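You operate a simulated robot arm through the tools that you are given. There is no shell and no other tool.

You are at the controls of a simulated robot arm. One attempt, no reset.

JOB
Try belt two at slow, then fast speed, and halt it.
Fine: paddle out before it starts; once halted, set the switch back to slow.

Only the result counts: the job must be done as asked and must still hold three seconds after the hand-in. Knocking over, shifting, dropping, spilling or breaking anything else fails it.

ROBOT AND FRAMES
A 6-joint arm with a fingered hand, fixed in place. Base frame: the origin is on the floor under the middle of its stand, x ahead of it, y to its left, z up. Units: m, rad, N and s.
With the tool pointing down near the work surface it reaches from about 0.32 to 0.8 m from the base axis. Its first joint turns from -2.007 to 2.007 rad. Payload 4 kg.
Tool frame: the origin (TCP) lies between the finger pads and is the grasp point; the fingertips stand 0.026 m ahead of it; z points along the fingers, y is the line along which they close. The gripper opens to 0.164 m; its body begins 0.073 m behind the TCP. The gripper is a hand of 5 fingers: y runs from the thumb to the fingers, the wrist lies at [0, 0, -0.239] in the tool frame.
Orientation is that of the tool frame in the base frame, as a unit quaternion [x, y, z, w]. With the fingers straight down and closing along the base's y, the tool's x points along the base's -x, its y along +y and its z along -z.

CONTROLS
- The arm moves only by the tool nudge_tool. Its argument "motion" is a list of rows, each a list of 2 entries, a list of its own where there are three numbers: the shift along the tool's x, y, z in m, then the turn, a rotation vector about the tool's x, y, z in rad. In form: [[[tx, ty, tz], [wx, wy, wz]], ...]. A call has 1 to 20 rows; each row shifts and turns the commanded pose from where the row before left it, along the tool's axes as they then stand. Each row takes 0.2 s and may step no farther than 0.05 m and 0.15 rad from the row before; otherwise, the whole call is refused. Where a pose cannot be reached the arm comes as near as it can. A force on the tool above 40 N (or 10 N above the force at the start of the call, whichever is more), or a blocked arm, ends the call early, and 0.2 s more pass. In this call time passes only in rows, and 0.2 s behind the last. The reply holds the time, the measured pose of the TCP, the force on the tool along the base axes, the opening and the grip force, in the units named above and with some noise, with the torque about the TCP (base axes, N m) and any sound that the robot's microphone picked up.
- Cameras (640 x 400 px; columns grow to the right, rows downward): "scene" is fixed at [0.047, -0.6606, 1.3714]; the picture's right is [0.51, -0.86, 0.00], its down [-0.57, -0.34, -0.75] and it looks along [0.64, 0.39, -0.66] (base axes); focal length 214 px, centre (320, 200). "wrist" rides on the gripper at [0.051, -0.07, -0.093] in the tool frame; the picture's right is [0.81, 0.59, 0.00], its down [-0.43, 0.59, -0.68] and it looks along [-0.40, 0.55, 0.74] (tool axes); focal length 270 px, centre (320, 200). There is no depth. A picture from a camera that has moved, and an enlarged one, comes with that camera's place and axes in the base frame and with its lens. The place of the scene camera against the robot may be out by one fixed shift of up to 0.018 m in any direction.
- camera(camera): a new picture of that camera. It takes no simulated time.
- move_column(by): slides the trunk up (or, below 0, down) by that many m; the arm rides with it, the base frame stays. It gives what a move gives, with no picture.
- curl_fingers(finger1, finger2, finger3, finger4, thumb_bend): sets how far each is bent, from 0 (flat) to 1 (curled in); at 0.3 the hand is open as for a grip, at 0.7 the pads meet at the TCP. One left out holds its place. A second passes; each finger stops where it meets its share of the squeeze, and holds until it gets a number again. It is the only way to open and close the hand. It gives what a move gives, with no picture; readings hold the bend of each and the force on the fingers (four entries, about 0 where the hand has none), thumb and palm.
- inspect(camera, box): a new picture of the part [left, top, right, bottom] of that camera's present view, enlarged. It takes no simulated time.
- finish_job(): hands the job in; it is judged then, once.

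Nothing tells you positions but the pictures and the camera data. Unless the task says otherwise, let go and move clear before handing in.

The tools are called after ">>>" as a command line: name --argument value ..., lists and objects as JSON in quotes. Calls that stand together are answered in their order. nudge_tool: Moves the arm, as the interface text tells. Its arguments: {"type":"object","properties":{"motion":{"type":"array","items":{"type":"array"}}},"required":["motion"]} The other tools are called the same way: move_column (by) moves the trunk up or down; curl_fingers (finger1, finger2, finger3, finger4, thumb_bend) moves the fingers one by one; camera (camera) takes a picture; inspect (camera, box) takes an enlarged picture of a part of a camera's view; finish_job () hands the job in.

At the start:

```text
time_s: 0.0
eef_pos: [0.3181, -0.4977, 1.1364]
tool_rot: [0.0, 1.0, 0.0, 0.0]
contact_force: [-0.8, 1.1, 0.5]
ft_torque: [0.0, -0.02, 0.04]
width: 0.1638
grip_force: 0.0
shape: jaw
bend: [0.3, 0.3, 0.3, 0.3, 0.3]
finger forces: [0.0, 0.0, 0.0, 0.1, 0.0, 0.0]
trunk travel left (down, up): [-0.8, 0.19]
```

scene: 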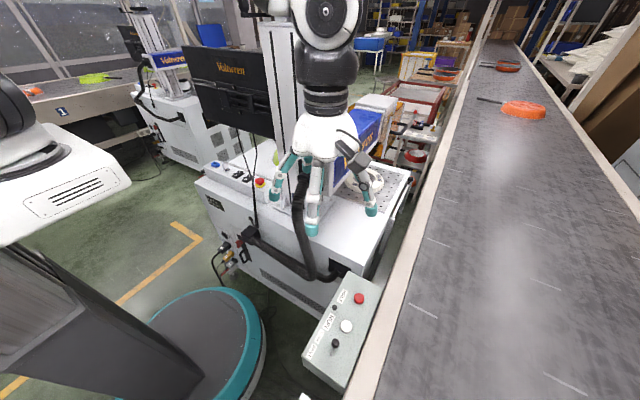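
wrist: 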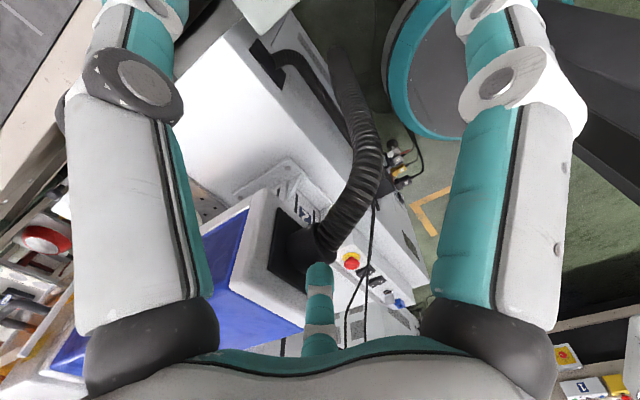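

I see a large belt on the right with a control box (red button, white button, black switch) near its lower left edge, and a second belt on the left marked "1". I'll look closer at the control box and the belts before moving.

>>> inspect --camera "scene" --box '[290, 260, 400, 400]'

>>> inspect --camera "scene" --box '[400, 30, 640, 180]'

>>> inspect --camera "scene" --box '[0, 40, 240, 190]'

>>> inspect --camera "scene" --box '[200, 120, 420, 260]'

>>> inspect --camera "wrist" --box '[500, 300, 640, 400]'

```text
2.86 times, centred on (345, 330) of scene
camera zoom: at [0.047, -0.6606, 1.3714], right [0.51, -0.86, 0.0], down [-0.57, -0.34, -0.75], along [0.64, 0.39, -0.66], focal length 613 px, centre (249, -171)
```

zoom: 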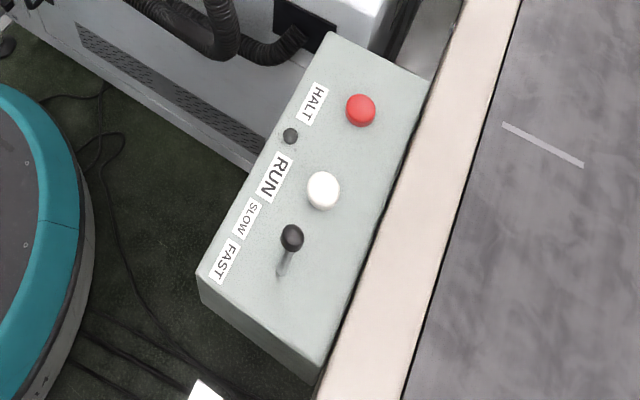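

```text
2.67 times, centred on (520, 105) of scene
camera zoom: at [0.047, -0.6606, 1.3714], right [0.51, -0.86, 0.0], down [-0.57, -0.34, -0.75], along [0.64, 0.39, -0.66], focal length 572 px, centre (-213, 453)
```

zoom: 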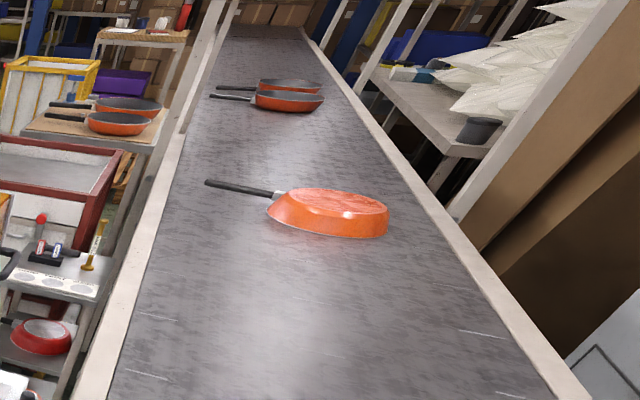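

```text
2.67 times, centred on (120, 115) of scene
camera zoom: at [0.047, -0.6606, 1.3714], right [0.51, -0.86, 0.0], down [-0.57, -0.34, -0.75], along [0.64, 0.39, -0.66], focal length 572 px, centre (853, 427)
```

zoom: 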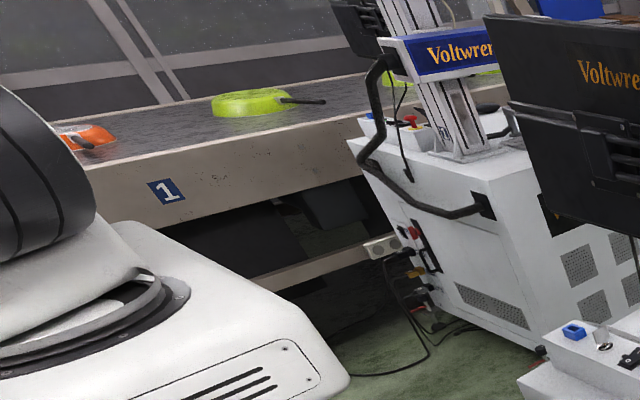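

```text
2.86 times, centred on (310, 190) of scene
camera zoom: at [0.047, -0.6606, 1.3714], right [0.51, -0.86, 0.0], down [-0.57, -0.34, -0.75], along [0.64, 0.39, -0.66], focal length 613 px, centre (349, 229)
```

zoom: 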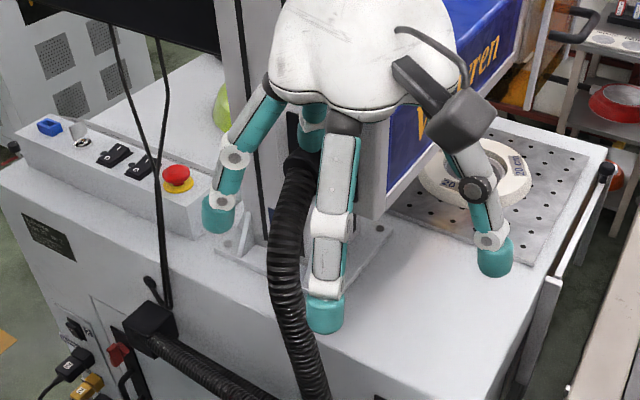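

```text
4.00 times, centred on (570, 350) of wrist
camera zoom: at [0.2699, -0.5682, 1.2288], right [-0.81, 0.59, 0.0], down [0.43, 0.59, 0.68], along [0.4, 0.55, -0.74], focal length 1081 px, centre (-680, -400)
```

zoom: 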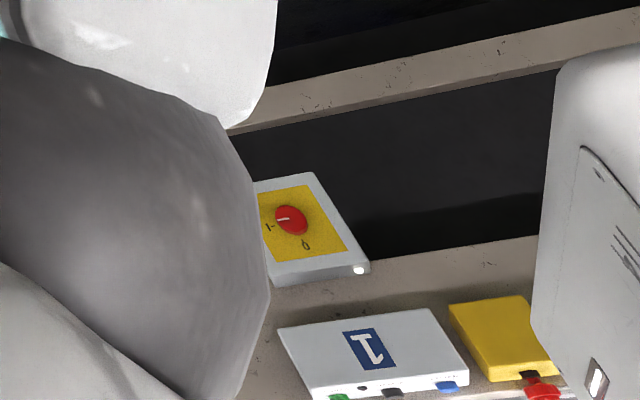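

The control box HALT / RUN / SLOW-FAST sits beside the right-hand belt; the left belt is labelled 1. I still need to find the label of the right belt and what the "paddle" is, so I'll look at more of the scene before moving.

>>> inspect --camera "scene" --box '[290, 310, 380, 400]'

>>> inspect --camera "scene" --box '[400, 170, 640, 400]'

>>> inspect --camera "scene" --box '[320, 40, 480, 190]'

>>> inspect --camera "scene" --box '[340, 180, 460, 300]'

>>> inspect --camera "scene" --box '[320, 270, 390, 330]'

>>> inspect --camera "wrist" --box '[0, 0, 320, 400]'

```text
4.44 times, centred on (335, 355) of scene
camera zoom: at [0.047, -0.6606, 1.3714], right [0.51, -0.86, 0.0], down [-0.57, -0.34, -0.75], along [0.64, 0.39, -0.66], focal length 953 px, centre (253, -489)
```

zoom: 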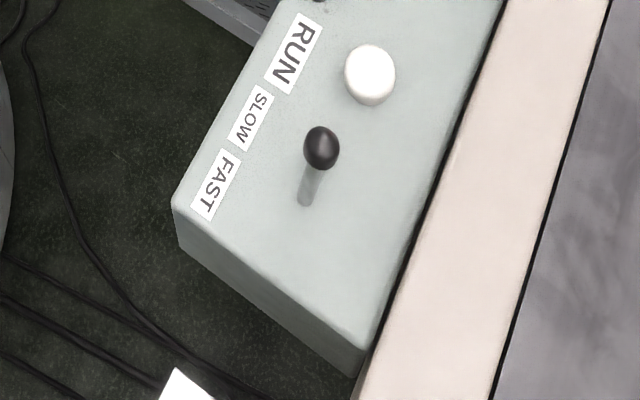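

```text
1.74 times, centred on (520, 285) of scene
camera zoom: at [0.047, -0.6606, 1.3714], right [0.51, -0.86, 0.0], down [-0.57, -0.34, -0.75], along [0.64, 0.39, -0.66], focal length 373 px, centre (-28, 52)
```

zoom: 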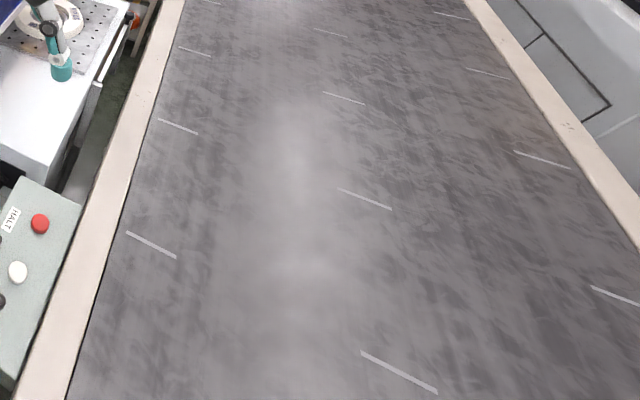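

```text
2.67 times, centred on (400, 115) of scene
camera zoom: at [0.047, -0.6606, 1.3714], right [0.51, -0.86, 0.0], down [-0.57, -0.34, -0.75], along [0.64, 0.39, -0.66], focal length 572 px, centre (107, 427)
```

zoom: 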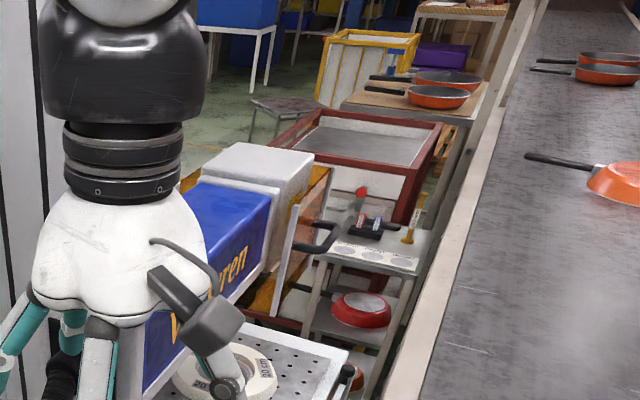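

```text
3.33 times, centred on (400, 240) of scene
camera zoom: at [0.047, -0.6606, 1.3714], right [0.51, -0.86, 0.0], down [-0.57, -0.34, -0.75], along [0.64, 0.39, -0.66], focal length 715 px, centre (53, 67)
```

zoom: 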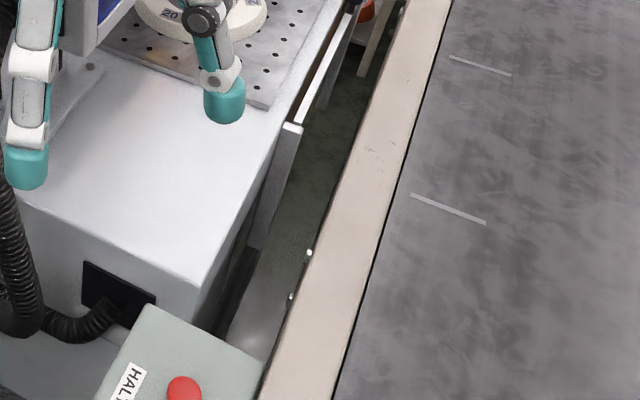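

```text
6.67 times, centred on (355, 300) of scene
camera zoom: at [0.047, -0.6606, 1.3714], right [0.51, -0.86, 0.0], down [-0.57, -0.34, -0.75], along [0.64, 0.39, -0.66], focal length 1430 px, centre (87, -467)
```

zoom: 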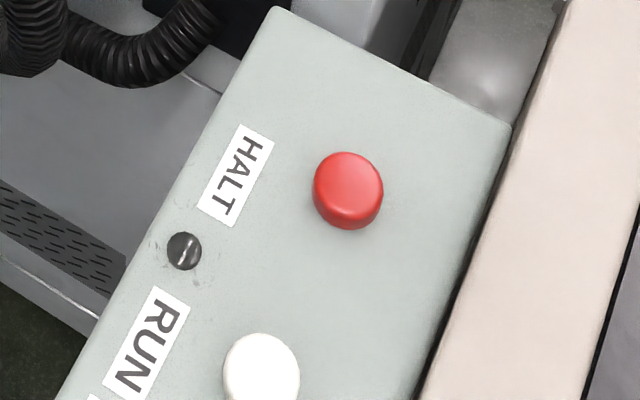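

```text
1.00 times, centred on (160, 200) of wrist (not enlarged: the box is as wide or as high as the picture)
camera zoom: at [0.2699, -0.5682, 1.2288], right [-0.81, 0.59, 0.0], down [0.43, 0.59, 0.68], along [0.4, 0.55, -0.74], focal length 270 px, centre (480, 200)
```

zoom: 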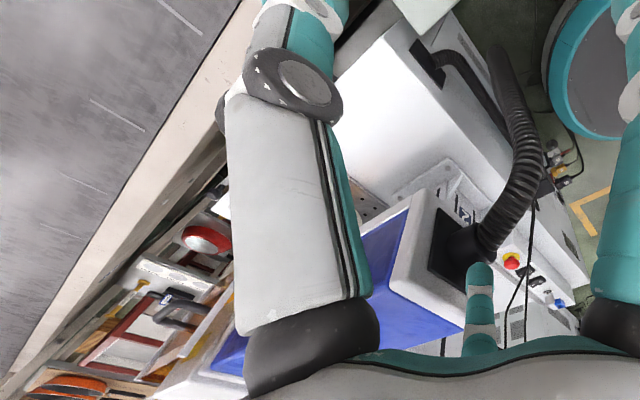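

The right belt's control box looks axis-aligned with its top facing up, lever leaning to SLOW. I'll raise the hand slightly and turn it about its own axis so the wrist camera can look at the box and the right belt.

>>> nudge_tool --motion '[[[0, 0, -0.02], [0, 0, 0]], [[0, 0, -0.02], [0, 0, 0]], [[0, 0, -0.01], [0, 0, 0.15]], [[0, 0, 0], [0, 0, 0.15]], [[0, 0, 0], [0, 0, 0.15]], [[0, 0, 0], [0, 0, 0.15]], [[0, 0, 0], [0, 0, 0.15]], [[0, 0, 0], [0, 0, 0.15]], [[0, 0, 0], [0, 0, 0.15]], [[0, 0, 0], [0, 0, 0.15]], [[0, 0, 0], [0, 0, 0.15]], [[0, 0, 0], [0, 0, 0.15]]]'

>>> camera --camera "wrist"

>>> camera --camera "scene"

```text
time_s: 2.6
eef_pos: [0.3176, -0.4995, 1.1849]
tool_rot: [0.682, 0.731, 0.0, 0.0]
contact_force: [0.0, -0.6, -0.8]
ft_torque: [-0.01, 0.02, -0.01]
width: 0.1639
grip_force: 0.0
shape: jaw
bend: [0.3, 0.3, 0.3, 0.3, 0.3]
finger forces: [0.0, 0.0, 0.0, 0.0, 0.0, 0.0]
trunk travel left (down, up): [-0.8, 0.19]
```

```text
taken
camera wrist: at [0.2474, -0.4528, 1.2785], right [0.53, 0.85, 0.0], down [0.62, -0.39, 0.68], along [0.57, -0.36, -0.74], focal length 270 px, centre (320, 200)
```

wrist: 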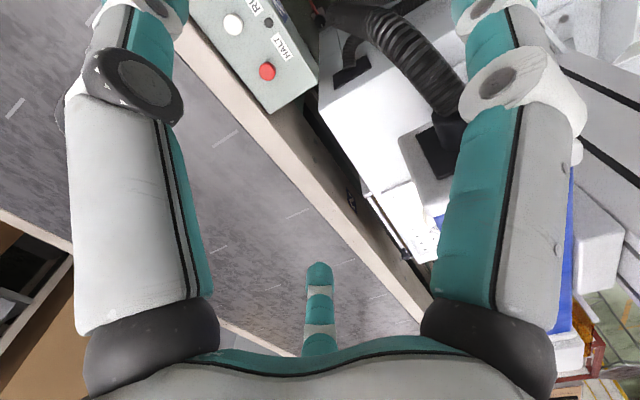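

```text
taken
```

scene: 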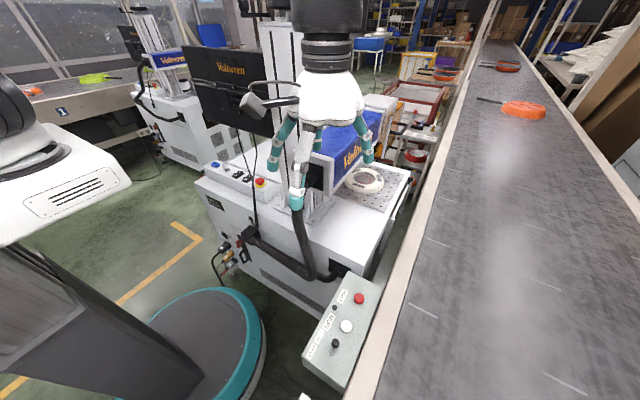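

The hand turned fine and the wrist camera now sees the control box at the top and the side of the right belt. I'll check the belt's side panel for a label, then keep turning to look further back along the belt.

>>> inspect --camera "wrist" --box '[290, 130, 450, 300]'

>>> inspect --camera "wrist" --box '[180, 0, 340, 120]'

>>> nudge_tool --motion '[[[0, 0, 0], [0, 0, 0.15]], [[0, 0, 0], [0, 0, 0.15]], [[0, 0, 0], [0, 0, 0.15]], [[0, 0, 0], [0, 0, 0.15]], [[0, 0, 0], [0, 0, 0.15]], [[0, 0, 0], [0, 0, 0.15]], [[0, 0, 0], [0, 0, 0.15]], [[0, 0, 0], [0, 0, 0.15]], [[0, 0, 0], [0, 0, 0.15]], [[0, 0, 0], [0, 0, 0.15]]]'

>>> camera --camera "wrist"

```text
2.35 times, centred on (370, 215) of wrist
camera zoom: at [0.2474, -0.4528, 1.2785], right [0.53, 0.85, 0.0], down [0.62, -0.39, 0.68], along [0.57, -0.36, -0.74], focal length 636 px, centre (202, 165)
```

zoom: 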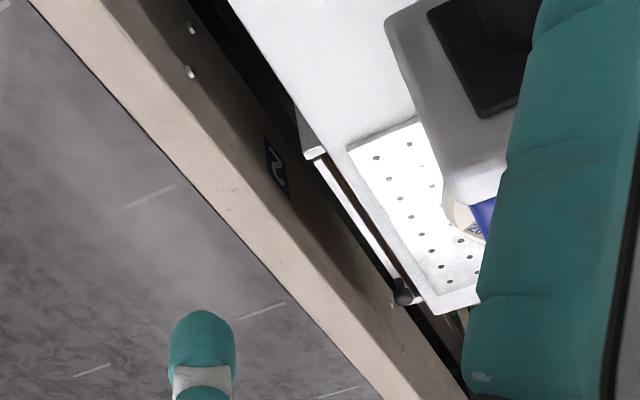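

```text
3.33 times, centred on (260, 60) of wrist
camera zoom: at [0.2474, -0.4528, 1.2785], right [0.53, 0.85, 0.0], down [0.62, -0.39, 0.68], along [0.57, -0.36, -0.74], focal length 901 px, centre (520, 667)
```

zoom: 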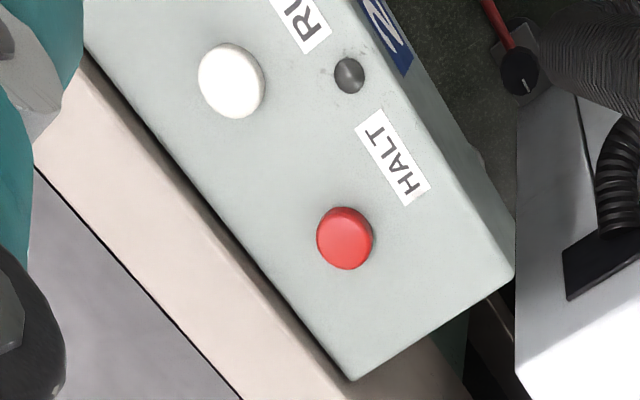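

```text
time_s: 4.8
eef_pos: [0.3187, -0.4972, 1.1846]
tool_rot: [0.998, 0.07, 0.0, 0.0]
contact_force: [0.0, 0.4, -0.2]
ft_torque: [0.03, -0.01, 0.01]
width: 0.1636
grip_force: 0.0
shape: jaw
bend: [0.3, 0.3, 0.3, 0.3, 0.3]
finger forces: [0.1, 0.0, 0.1, 0.0, 0.0, 0.1]
trunk travel left (down, up): [-0.8, 0.19]
```

```text
taken
camera wrist: at [0.3607, -0.4221, 1.2787], right [0.88, -0.47, 0.0], down [-0.34, -0.65, 0.68], along [-0.32, -0.6, -0.74], focal length 270 px, centre (320, 200)
```

wrist: 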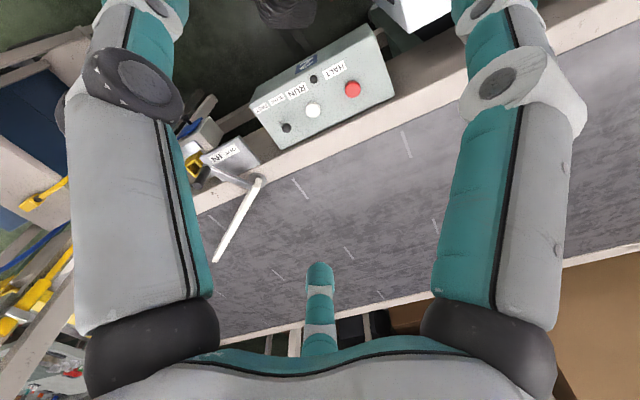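

The belt and its control box carry a "2", so this is belt two, and I now see a white diverter paddle reaching over the belt just behind the box, with an "IN" label. I'll look at it closely.

>>> inspect --camera "wrist" --box '[170, 90, 290, 280]'

>>> inspect --camera "wrist" --box '[240, 20, 400, 160]'

>>> inspect --camera "wrist" --box '[170, 100, 270, 200]'

```text
2.11 times, centred on (230, 185) of wrist
camera zoom: at [0.3607, -0.4221, 1.2787], right [0.88, -0.47, 0.0], down [-0.34, -0.65, 0.68], along [-0.32, -0.6, -0.74], focal length 569 px, centre (510, 232)
```

zoom: 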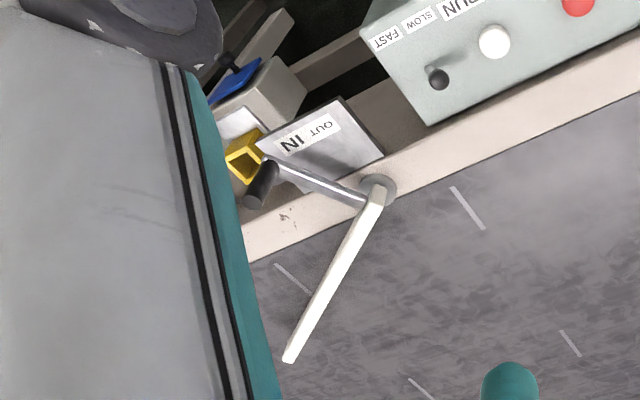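

```text
2.86 times, centred on (320, 90) of wrist
camera zoom: at [0.3607, -0.4221, 1.2787], right [0.88, -0.47, 0.0], down [-0.34, -0.65, 0.68], along [-0.32, -0.6, -0.74], focal length 772 px, centre (320, 514)
```

zoom: 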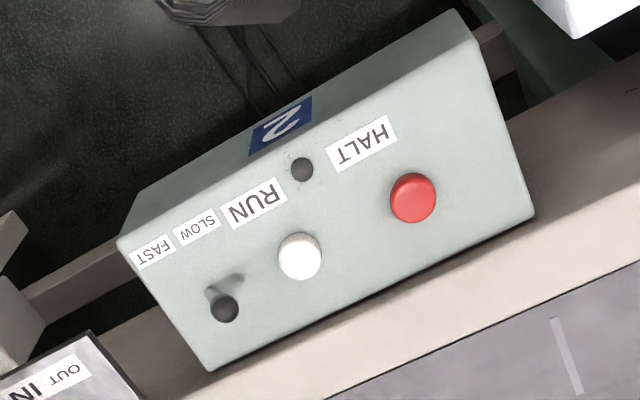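

```text
4.00 times, centred on (220, 150) of wrist
camera zoom: at [0.3607, -0.4221, 1.2787], right [0.88, -0.47, 0.0], down [-0.34, -0.65, 0.68], along [-0.32, -0.6, -0.74], focal length 1081 px, centre (720, 400)
```

zoom: 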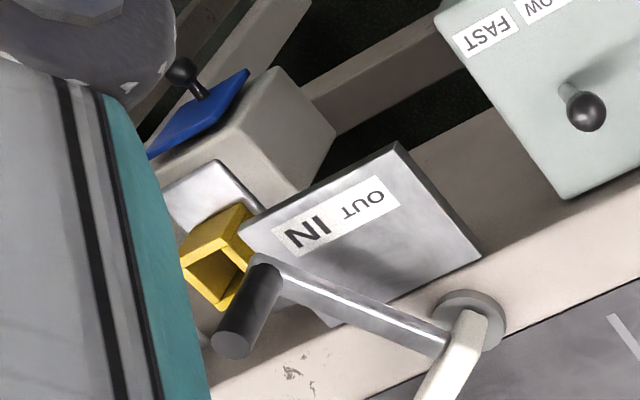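

The paddle pivots on the rail behind the box, with a crank and an upright dark handle now pointing at IN; OUT lies toward the box. Handle is about (-0.03, -0.617, 0.82), hub (0.046, -0.70); HALT about (0.324, -0.615, 0.775), RUN (0.242, -0.616), lever knob (0.185, -0.613). I'll try the finger shapes up here in free space first.

>>> curl_fingers --finger1 0.0 --finger2 1.0 --finger3 1.0 --finger4 1.0 --thumb_bend 1.0

>>> camera --camera "wrist"

>>> inspect --camera "scene" --box '[220, 0, 420, 240]'

```text
time_s: 5.8
eef_pos: [0.318, -0.4983, 1.1856]
tool_rot: [0.997, 0.072, 0.001, 0.0]
contact_force: [-0.2, -0.6, 0.7]
ft_torque: [0.04, 0.02, -0.03]
width: 0.1179
grip_force: 0.0
shape: fingers
bend: [0.01, 0.93, 0.8, 0.89, 1.0]
finger forces: [0.0, 0.0, 0.1, 0.0, 0.0, 0.0]
trunk travel left (down, up): [-0.8, 0.19]
```

```text
taken
camera wrist: at [0.3605, -0.422, 1.2788], right [0.88, -0.47, 0.0], down [-0.34, -0.65, 0.68], along [-0.32, -0.6, -0.74], focal length 270 px, centre (320, 200)
```

wrist: 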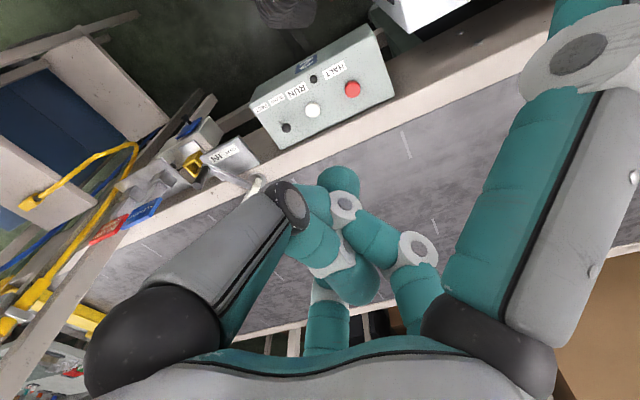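

```text
1.67 times, centred on (320, 120) of scene
camera zoom: at [0.047, -0.6606, 1.3714], right [0.51, -0.86, 0.0], down [-0.57, -0.34, -0.75], along [0.64, 0.39, -0.66], focal length 358 px, centre (320, 333)
```

zoom: 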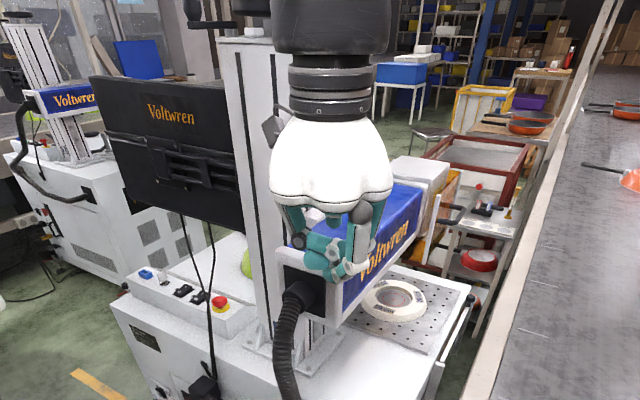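

Finger 1 splays outward when flat, so I'll try it at a moderate bend as a pointing finger with the others curled, and check how it looks from both cameras.

>>> curl_fingers --finger1 0.4

>>> camera --camera "wrist"

>>> inspect --camera "scene" --box '[250, 60, 400, 210]'

```text
time_s: 6.8
eef_pos: [0.3177, -0.499, 1.1857]
tool_rot: [0.997, 0.072, 0.0, 0.0]
contact_force: [1.3, -0.8, -0.3]
ft_torque: [0.02, -0.01, -0.02]
width: 0.0854
grip_force: 0.1
shape: fingers
bend: [0.4, 0.93, 0.8, 0.89, 1.0]
finger forces: [0.0, 0.0, 0.0, 0.1, 0.1, 0.1]
trunk travel left (down, up): [-0.8, 0.19]
```

```text
taken
camera wrist: at [0.3605, -0.422, 1.2788], right [0.88, -0.47, 0.0], down [-0.34, -0.65, 0.68], along [-0.32, -0.6, -0.74], focal length 270 px, centre (320, 200)
```

wrist: 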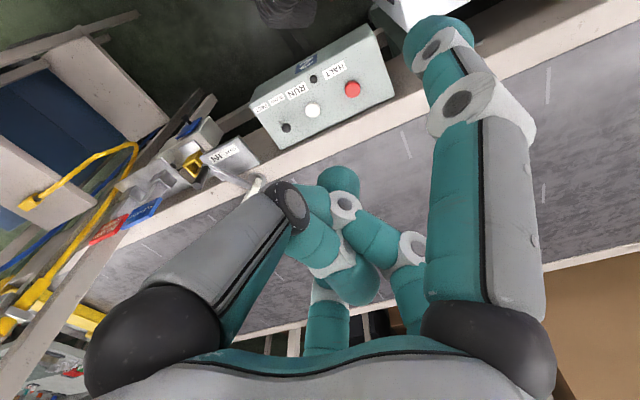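

```text
2.67 times, centred on (325, 135) of scene
camera zoom: at [0.047, -0.6606, 1.3714], right [0.51, -0.86, 0.0], down [-0.57, -0.34, -0.75], along [0.64, 0.39, -0.66], focal length 572 px, centre (307, 373)
```

zoom: 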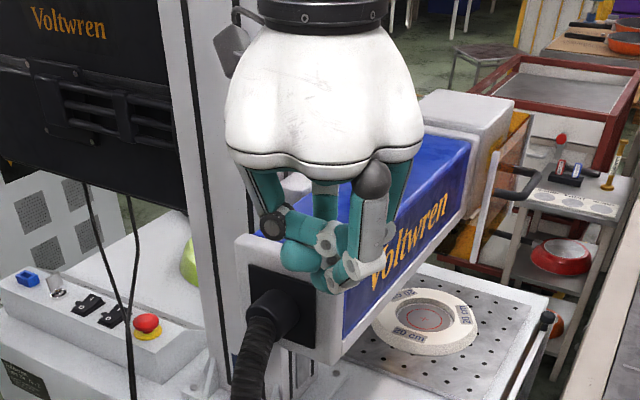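

Finger 1 makes a decent pointer. The thumb no longer blocks the paddle mount, so I'll zoom in on that area now.

>>> inspect --camera "wrist" --box '[90, 80, 280, 260]'

>>> inspect --camera "wrist" --box '[150, 100, 270, 200]'

>>> inspect --camera "wrist" --box '[0, 100, 200, 340]'

```text
2.22 times, centred on (185, 170) of wrist
camera zoom: at [0.3605, -0.422, 1.2788], right [0.88, -0.47, 0.0], down [-0.34, -0.65, 0.68], along [-0.32, -0.6, -0.74], focal length 601 px, centre (620, 267)
```

zoom: 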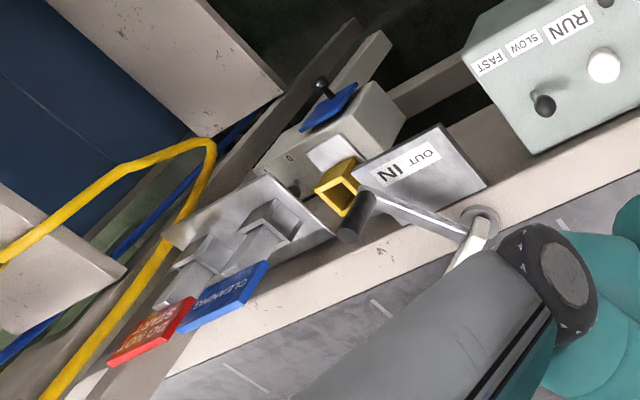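

```text
4.00 times, centred on (210, 150) of wrist
camera zoom: at [0.3605, -0.422, 1.2788], right [0.88, -0.47, 0.0], down [-0.34, -0.65, 0.68], along [-0.32, -0.6, -0.74], focal length 1081 px, centre (760, 400)
```

zoom: 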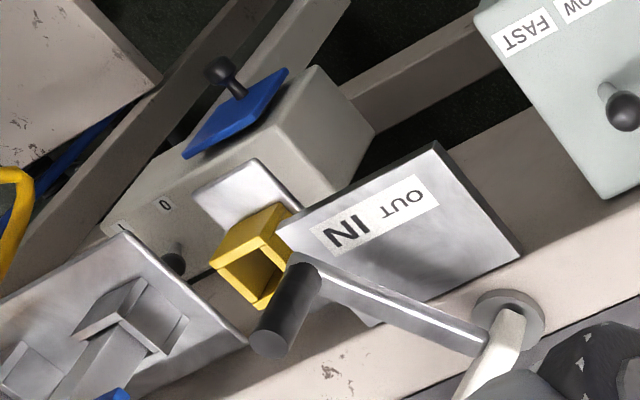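

```text
1.67 times, centred on (100, 220) of wrist
camera zoom: at [0.3605, -0.422, 1.2788], right [0.88, -0.47, 0.0], down [-0.34, -0.65, 0.68], along [-0.32, -0.6, -0.74], focal length 450 px, centre (687, 167)
```

zoom: 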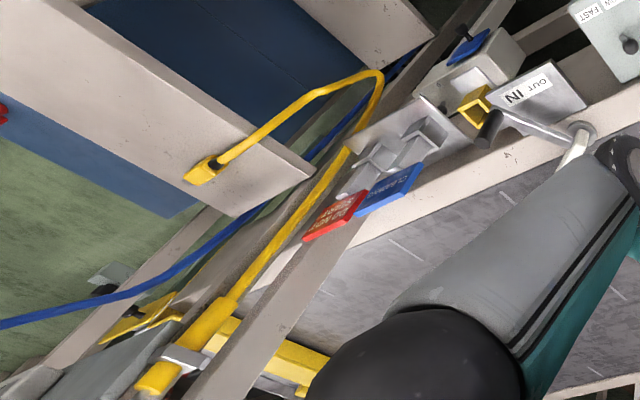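

Beyond the paddle there is also a pale box with a "0" mark, a blue plate with a black knob, a yellow hasp-like bracket and hanging tags ("DO NOT START", "CLEANING"). I'll bring the camera closer to read that area before touching anything.

>>> nudge_tool --motion '[[[-0.0401, -0.0028, 0.0], [0, 0, 0]], [[-0.0401, -0.0028, 0.0], [0, 0, 0]], [[-0.0401, -0.0028, 0.01], [0, 0, 0]], [[-0.0401, -0.0028, 0.02], [0, 0, 0]], [[-0.0401, -0.0028, 0.02], [0, 0, 0]], [[-0.0401, -0.0028, 0.02], [0, 0, 0]], [[-0.0401, -0.0028, 0.02], [0, 0, 0]]]'

>>> camera --camera "wrist"

>>> camera --camera "scene"

```text
time_s: 8.4
eef_pos: [0.0393, -0.5196, 1.0948]
tool_rot: [0.997, 0.072, 0.0, 0.0]
contact_force: [-1.2, -0.4, 0.3]
ft_torque: [0.05, 0.0, 0.0]
width: 0.0858
grip_force: 0.0
shape: fingers
bend: [0.4, 0.93, 0.8, 0.89, 1.0]
finger forces: [0.1, 0.0, 0.0, 0.0, 0.0, 0.1]
trunk travel left (down, up): [-0.8, 0.19]
```

```text
taken
camera wrist: at [0.081, -0.4432, 1.1875], right [0.88, -0.47, 0.0], down [-0.34, -0.65, 0.68], along [-0.32, -0.6, -0.74], focal length 270 px, centre (320, 200)
```

wrist: 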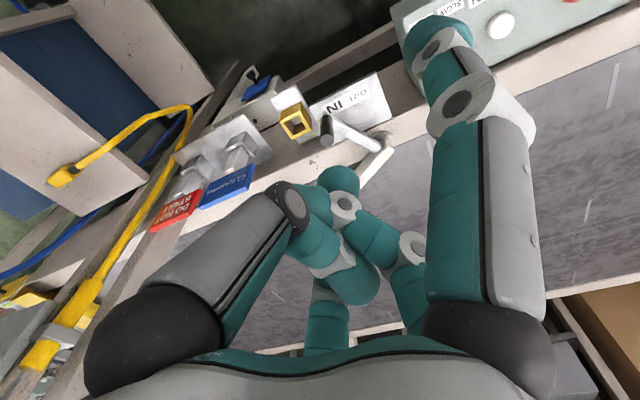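

```text
taken
```

scene: 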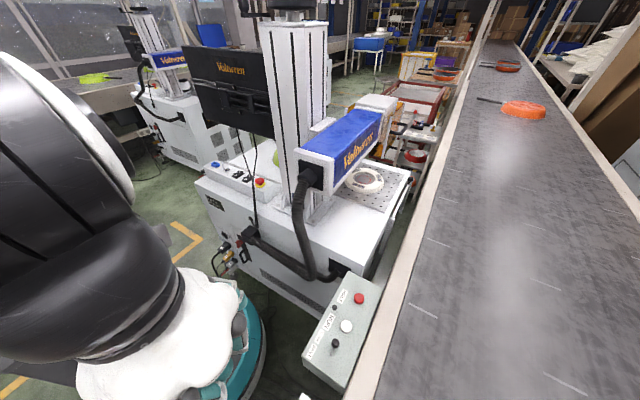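

>>> inspect --camera "wrist" --box '[220, 50, 420, 190]'

>>> inspect --camera "wrist" --box '[140, 60, 340, 240]'

>>> inspect --camera "wrist" --box '[220, 50, 330, 150]'

```text
2.86 times, centred on (320, 120) of wrist
camera zoom: at [0.081, -0.4432, 1.1875], right [0.88, -0.47, 0.0], down [-0.34, -0.65, 0.68], along [-0.32, -0.6, -0.74], focal length 772 px, centre (320, 429)
```

zoom: 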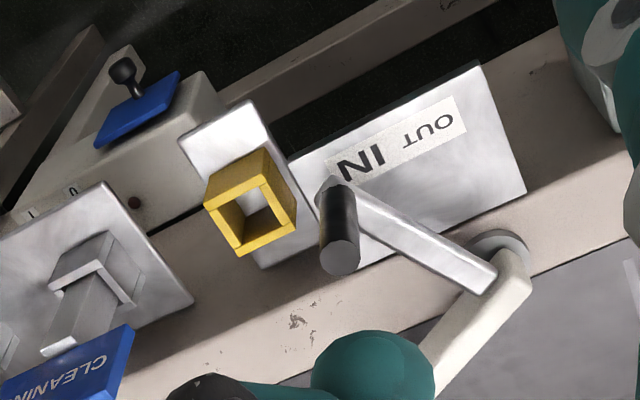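

```text
2.22 times, centred on (240, 150) of wrist
camera zoom: at [0.081, -0.4432, 1.1875], right [0.88, -0.47, 0.0], down [-0.34, -0.65, 0.68], along [-0.32, -0.6, -0.74], focal length 601 px, centre (498, 311)
```

zoom: 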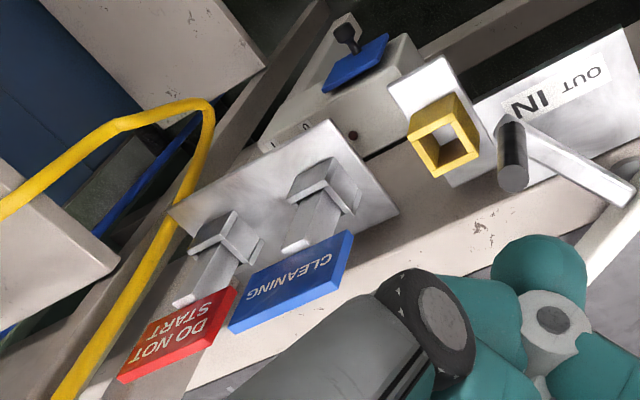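

```text
4.00 times, centred on (275, 100) of wrist
camera zoom: at [0.081, -0.4432, 1.1875], right [0.88, -0.47, 0.0], down [-0.34, -0.65, 0.68], along [-0.32, -0.6, -0.74], focal length 1081 px, centre (500, 600)
```

zoom: 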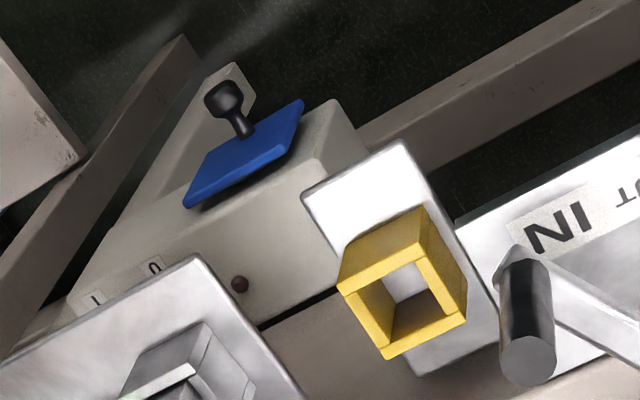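

Next to the paddle is an isolator-type box with "I" and "0" marks, a small lamp, a blue plate with a black knob and an empty yellow socket. I want to see its state from the robot side, so I'll pull the camera back and lower.

>>> nudge_tool --motion '[[[-0.0057, -0.0311, 0.03], [0, 0, 0]], [[-0.0057, -0.0311, 0.03], [0, 0, 0]], [[-0.0057, -0.0311, 0.03], [0, 0, 0]], [[-0.0057, -0.0311, 0.03], [0, 0, 0]]]'

>>> camera --camera "wrist"

```text
time_s: 9.4
eef_pos: [-0.0035, -0.4, 0.9746]
tool_rot: [0.997, 0.071, 0.0, 0.0]
contact_force: [1.2, -0.5, -0.2]
ft_torque: [0.01, 0.01, 0.01]
width: 0.0857
grip_force: 0.1
shape: fingers
bend: [0.4, 0.93, 0.8, 0.89, 1.0]
finger forces: [0.1, 0.0, 0.1, 0.1, 0.0, 0.0]
trunk travel left (down, up): [-0.8, 0.19]
```

```text
taken
camera wrist: at [0.0382, -0.3233, 1.0677], right [0.88, -0.47, 0.0], down [-0.34, -0.65, 0.68], along [-0.32, -0.6, -0.74], focal length 270 px, centre (320, 200)
```

wrist: 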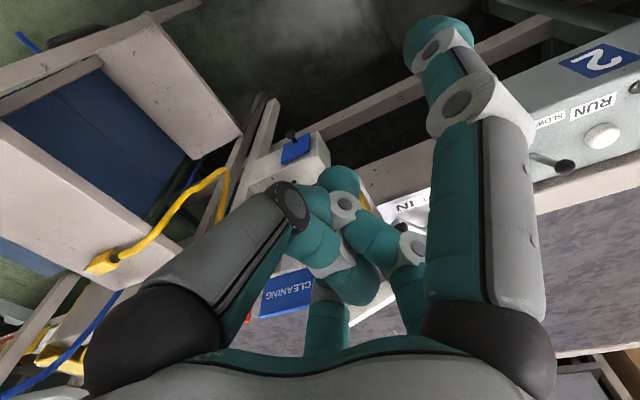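

The curled fingers block the view, so I'll open the hand flat here, where there is free space, and look again.

>>> curl_fingers --finger1 0.1 --finger2 0.1 --finger3 0.1 --finger4 0.1 --thumb_bend 0.1

>>> camera --camera "wrist"

>>> inspect --camera "wrist" --box '[220, 90, 340, 220]'

>>> inspect --camera "wrist" --box '[220, 100, 460, 260]'

```text
time_s: 10.4
eef_pos: [-0.0049, -0.4, 0.9752]
tool_rot: [0.997, 0.071, 0.001, -0.001]
contact_force: [-0.6, -0.3, -0.6]
ft_torque: [-0.03, -0.03, 0.0]
width: 0.1187
grip_force: 0.0
shape: fingers
bend: [0.1, 0.1, 0.1, 0.1, 0.1]
finger forces: [0.0, 0.1, 0.1, 0.0, 0.0, 0.0]
trunk travel left (down, up): [-0.8, 0.19]
```

```text
taken
camera wrist: at [0.0387, -0.3236, 1.0679], right [0.88, -0.47, 0.0], down [-0.34, -0.65, 0.68], along [-0.32, -0.6, -0.74], focal length 270 px, centre (320, 200)
```

wrist: 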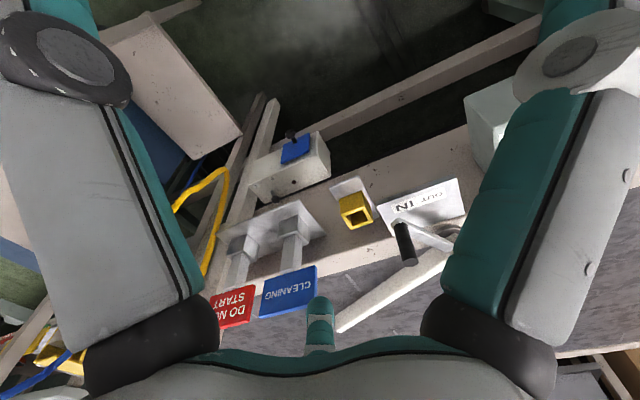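

```text
3.08 times, centred on (280, 155) of wrist
camera zoom: at [0.0387, -0.3236, 1.0679], right [0.88, -0.47, 0.0], down [-0.34, -0.65, 0.68], along [-0.32, -0.6, -0.74], focal length 832 px, centre (443, 338)
```

zoom: 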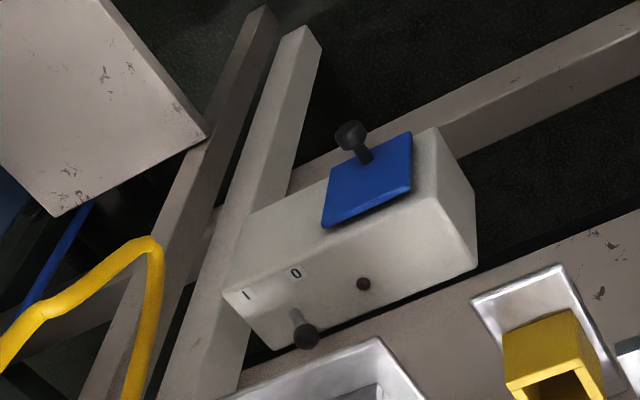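

```text
2.50 times, centred on (340, 180) of wrist
camera zoom: at [0.0387, -0.3236, 1.0679], right [0.88, -0.47, 0.0], down [-0.34, -0.65, 0.68], along [-0.32, -0.6, -0.74], focal length 676 px, centre (270, 250)
```

zoom: 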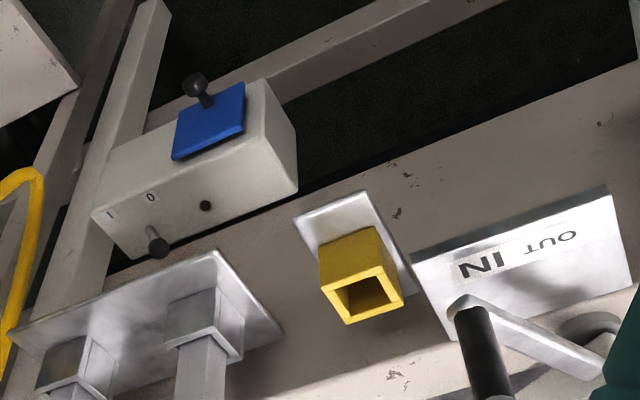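

I can now see a small toggle and lamp on top of that pale box, between I and 0, plus a blue plate on its front. Let me zoom further to read any markings and the paddle's details.

>>> inspect --camera "wrist" --box '[245, 120, 335, 210]'

>>> inspect --camera "wrist" --box '[320, 160, 480, 340]'

>>> inspect --camera "wrist" --box '[200, 190, 340, 340]'

```text
4.44 times, centred on (290, 165) of wrist
camera zoom: at [0.0387, -0.3236, 1.0679], right [0.88, -0.47, 0.0], down [-0.34, -0.65, 0.68], along [-0.32, -0.6, -0.74], focal length 1201 px, centre (453, 356)
```

zoom: 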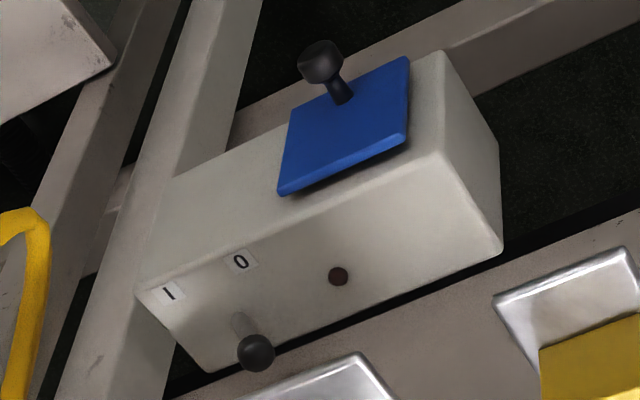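

```text
2.22 times, centred on (400, 250) of wrist
camera zoom: at [0.0387, -0.3236, 1.0679], right [0.88, -0.47, 0.0], down [-0.34, -0.65, 0.68], along [-0.32, -0.6, -0.74], focal length 601 px, centre (142, 89)
```

zoom: 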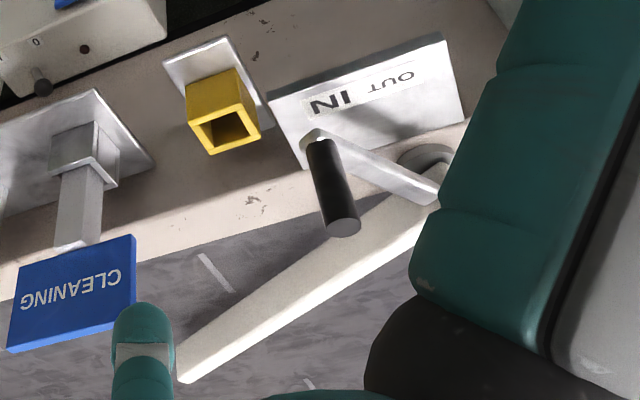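

```text
2.67 times, centred on (270, 265) of wrist
camera zoom: at [0.0387, -0.3236, 1.0679], right [0.88, -0.47, 0.0], down [-0.34, -0.65, 0.68], along [-0.32, -0.6, -0.74], focal length 721 px, centre (453, 27)
```

zoom: 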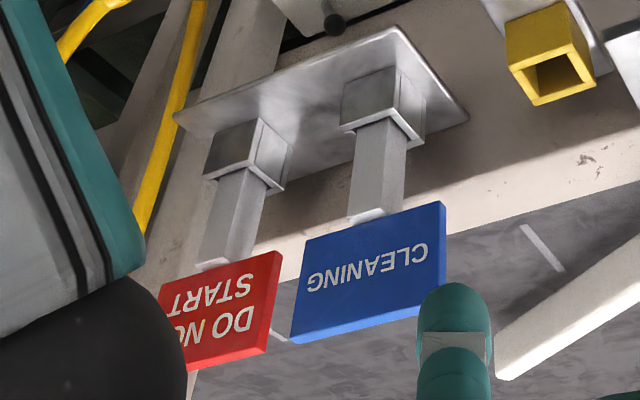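

Working estimate by triangulation: paddle handle at about (0.008, -0.602), z 0.835–0.883; hub (0.068, -0.677); OUT would put the handle near (0.06, -0.58). The tags stand in a rack at x≈-0.16 up to z≈0.91, so I'll half-close the hand, turn it so no finger points at the tags, and come over the handle at a safe height.

>>> curl_fingers --finger1 0.45 --finger2 0.45 --finger3 0.45 --finger4 0.45 --thumb_bend 0.45

>>> nudge_tool --motion '[[[0, 0, 0], [0, 0, 0.15]], [[0, 0, 0], [0, 0, 0.15]], [[0, 0, 0], [0, 0, 0.15]], [[0.0146, 0.0373, 0], [0, 0, 0]], [[0.0146, 0.0373, 0], [0, 0, 0]], [[0.0146, 0.0373, 0], [0, 0, 0]]]'

>>> camera --camera "wrist"

>>> camera --camera "scene"

```text
time_s: 11.4
eef_pos: [-0.0044, -0.3993, 0.975]
tool_rot: [0.997, 0.072, 0.0, 0.0]
contact_force: [0.0, 1.0, 0.2]
ft_torque: [-0.01, 0.01, -0.01]
width: 0.0552
grip_force: 0.1
shape: fingers
bend: [0.45, 0.45, 0.45, 0.45, 0.45]
finger forces: [0.0, 0.0, 0.0, 0.0, 0.0, 0.0]
trunk travel left (down, up): [-0.8, 0.19]
```

```text
time_s: 12.8
eef_pos: [0.0046, -0.5192, 0.9738]
tool_rot: [0.988, -0.153, 0.0, -0.001]
contact_force: [0.1, -0.5, -0.5]
ft_torque: [0.02, 0.03, 0.04]
width: 0.0548
grip_force: 0.1
shape: fingers
bend: [0.45, 0.45, 0.45, 0.45, 0.45]
finger forces: [0.1, 0.0, 0.0, 0.0, 0.1, 0.0]
trunk travel left (down, up): [-0.8, 0.19]
```

```text
taken
camera wrist: at [0.0762, -0.4692, 1.0673], right [0.59, -0.81, 0.0], down [-0.59, -0.44, 0.68], along [-0.55, -0.4, -0.74], focal length 270 px, centre (320, 200)
```

wrist: 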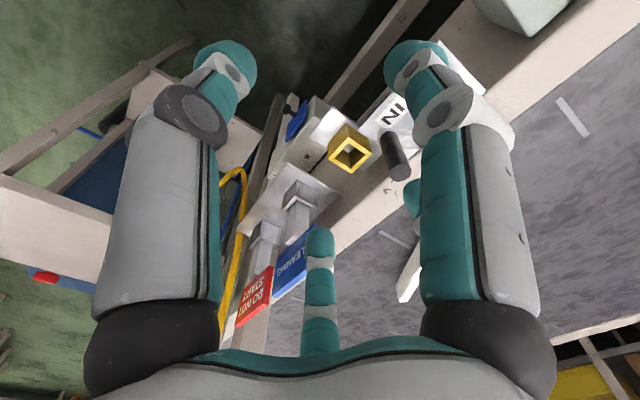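

```text
taken
```

scene: 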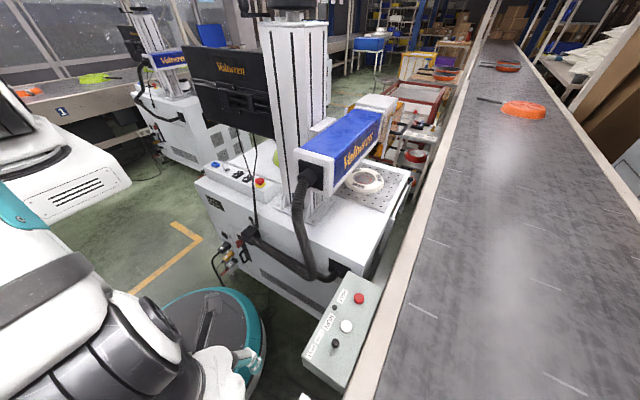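

The new view confirms the handle top at about (0.007, -0.604, 0.883). I'll open slightly to bend 0.4, move directly above it and check before descending.

>>> curl_fingers --finger1 0.4 --finger2 0.4 --finger3 0.4 --finger4 0.4 --thumb_bend 0.4

>>> nudge_tool --motion '[[[0.014, 0.0391, 0], [0, 0, 0]], [[0.014, 0.0391, 0], [0, 0, 0]], [[0, 0, 0.03], [0, 0, 0]]]'

>>> camera --camera "wrist"

>>> camera --camera "scene"

```text
time_s: 13.8
eef_pos: [0.0042, -0.5193, 0.9751]
tool_rot: [0.988, -0.153, 0.0, 0.0]
contact_force: [0.1, -0.4, -0.2]
ft_torque: [-0.01, 0.04, -0.03]
width: 0.0668
grip_force: 0.1
shape: fingers
bend: [0.4, 0.4, 0.4, 0.4, 0.4]
finger forces: [0.0, 0.1, 0.1, 0.1, 0.0, 0.0]
trunk travel left (down, up): [-0.8, 0.19]
```

```text
time_s: 14.6
eef_pos: [0.0078, -0.6034, 0.9447]
tool_rot: [0.988, -0.153, 0.0, 0.001]
contact_force: [0.8, -0.2, 0.2]
ft_torque: [0.05, 0.0, 0.03]
width: 0.0669
grip_force: 0.0
shape: fingers
bend: [0.4, 0.4, 0.4, 0.4, 0.4]
finger forces: [0.1, 0.0, 0.0, 0.0, 0.0, 0.0]
trunk travel left (down, up): [-0.8, 0.19]
```

```text
taken
camera wrist: at [0.0787, -0.5525, 1.0389], right [0.59, -0.8, 0.0], down [-0.59, -0.44, 0.68], along [-0.55, -0.4, -0.74], focal length 270 px, centre (320, 200)
```

wrist: 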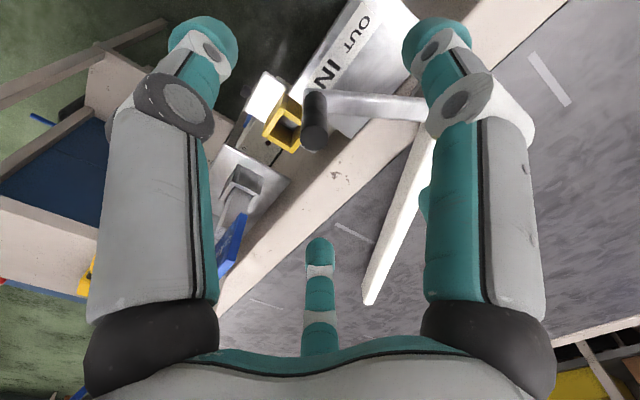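

```text
taken
```

scene: 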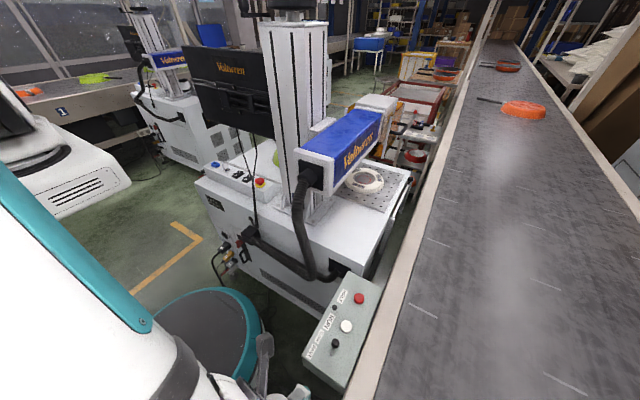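

The handle lines up within a few millimetres of the hand axis. I'll descend so the fingertips surround it just above the crank.

>>> nudge_tool --motion '[[[0, 0, 0.025], [0, 0, 0]], [[0, 0, 0.025], [0, 0, 0]], [[0, 0, 0.022], [0, 0, 0]]]'

>>> camera --camera "wrist"

```text
time_s: 15.4
eef_pos: [0.0096, -0.6038, 0.8734]
tool_rot: [0.988, -0.153, 0.0, 0.0]
contact_force: [-0.6, -0.2, 0.0]
ft_torque: [-0.01, 0.01, 0.01]
width: 0.0665
grip_force: 0.0
shape: fingers
bend: [0.4, 0.4, 0.4, 0.4, 0.4]
finger forces: [0.0, 0.0, 0.0, 0.0, 0.0, 0.0]
trunk travel left (down, up): [-0.8, 0.19]
```

```text
taken
camera wrist: at [0.0811, -0.553, 0.9667], right [0.59, -0.8, 0.0], down [-0.59, -0.44, 0.68], along [-0.55, -0.4, -0.74], focal length 270 px, centre (320, 200)
```

wrist: 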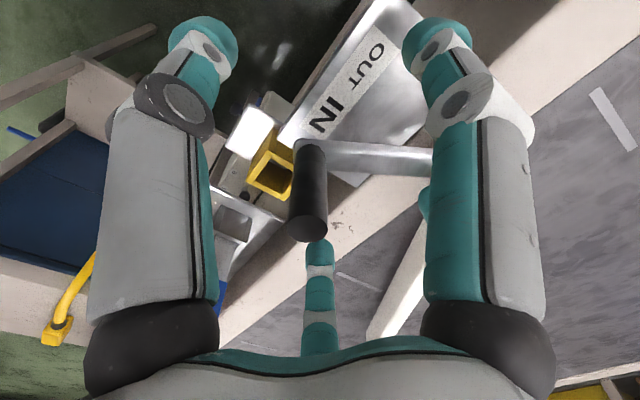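

The handle is now inside the ring of fingers. I'll close snugly around it.

>>> curl_fingers --finger1 0.6 --finger2 0.6 --finger3 0.6 --finger4 0.6 --thumb_bend 0.6

>>> camera --camera "wrist"

```text
time_s: 16.4
eef_pos: [0.0091, -0.6042, 0.874]
tool_rot: [0.988, -0.154, 0.0, 0.0]
contact_force: [-0.9, 0.4, 0.3]
ft_torque: [-0.03, -0.01, 0.03]
width: 0.0182
grip_force: 0.2
shape: fingers
bend: [0.6, 0.6, 0.6, 0.6, 0.6]
finger forces: [0.0, 0.0, 0.1, 0.0, 0.0, 0.1]
trunk travel left (down, up): [-0.8, 0.19]
```

```text
taken
camera wrist: at [0.0811, -0.5525, 0.9672], right [0.59, -0.8, 0.0], down [-0.59, -0.44, 0.68], along [-0.55, -0.4, -0.74], focal length 270 px, centre (320, 200)
```

wrist: 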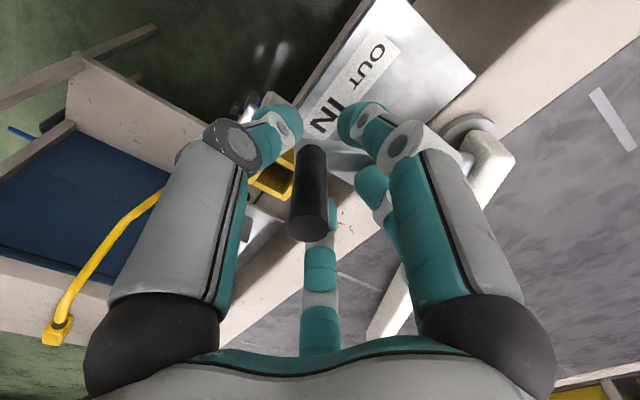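

No contact yet at 0.6, so I'll close a bit more until the pads meet the handle.

>>> curl_fingers --finger1 0.72 --finger2 0.72 --finger3 0.72 --finger4 0.72 --thumb_bend 0.72

>>> camera --camera "wrist"

```text
time_s: 17.4
eef_pos: [0.0096, -0.6029, 0.8735]
tool_rot: [0.988, -0.153, 0.001, 0.0]
contact_force: [-1.9, 6.3, -3.7]
ft_torque: [0.11, 0.04, -0.03]
width: 0.0015
grip_force: 15.0
shape: fingers
bend: [0.68, 0.68, 0.67, 0.65, 0.67]
finger forces: [4.3, 3.9, 5.4, 7.8, 9.2, 0.0]
trunk travel left (down, up): [-0.8, 0.19]
```

```text
taken
camera wrist: at [0.0808, -0.5519, 0.9669], right [0.59, -0.8, 0.0], down [-0.59, -0.44, 0.68], along [-0.55, -0.4, -0.74], focal length 270 px, centre (320, 200)
```

wrist: 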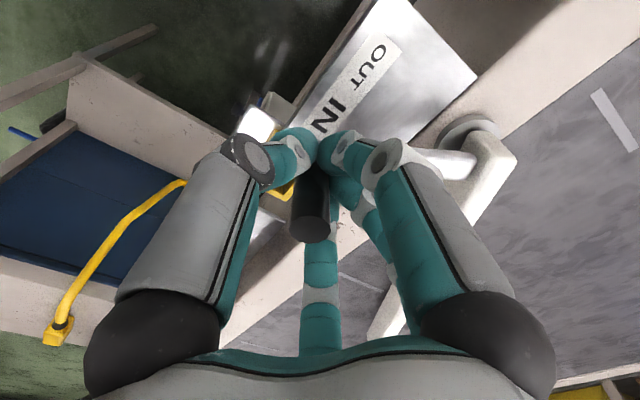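

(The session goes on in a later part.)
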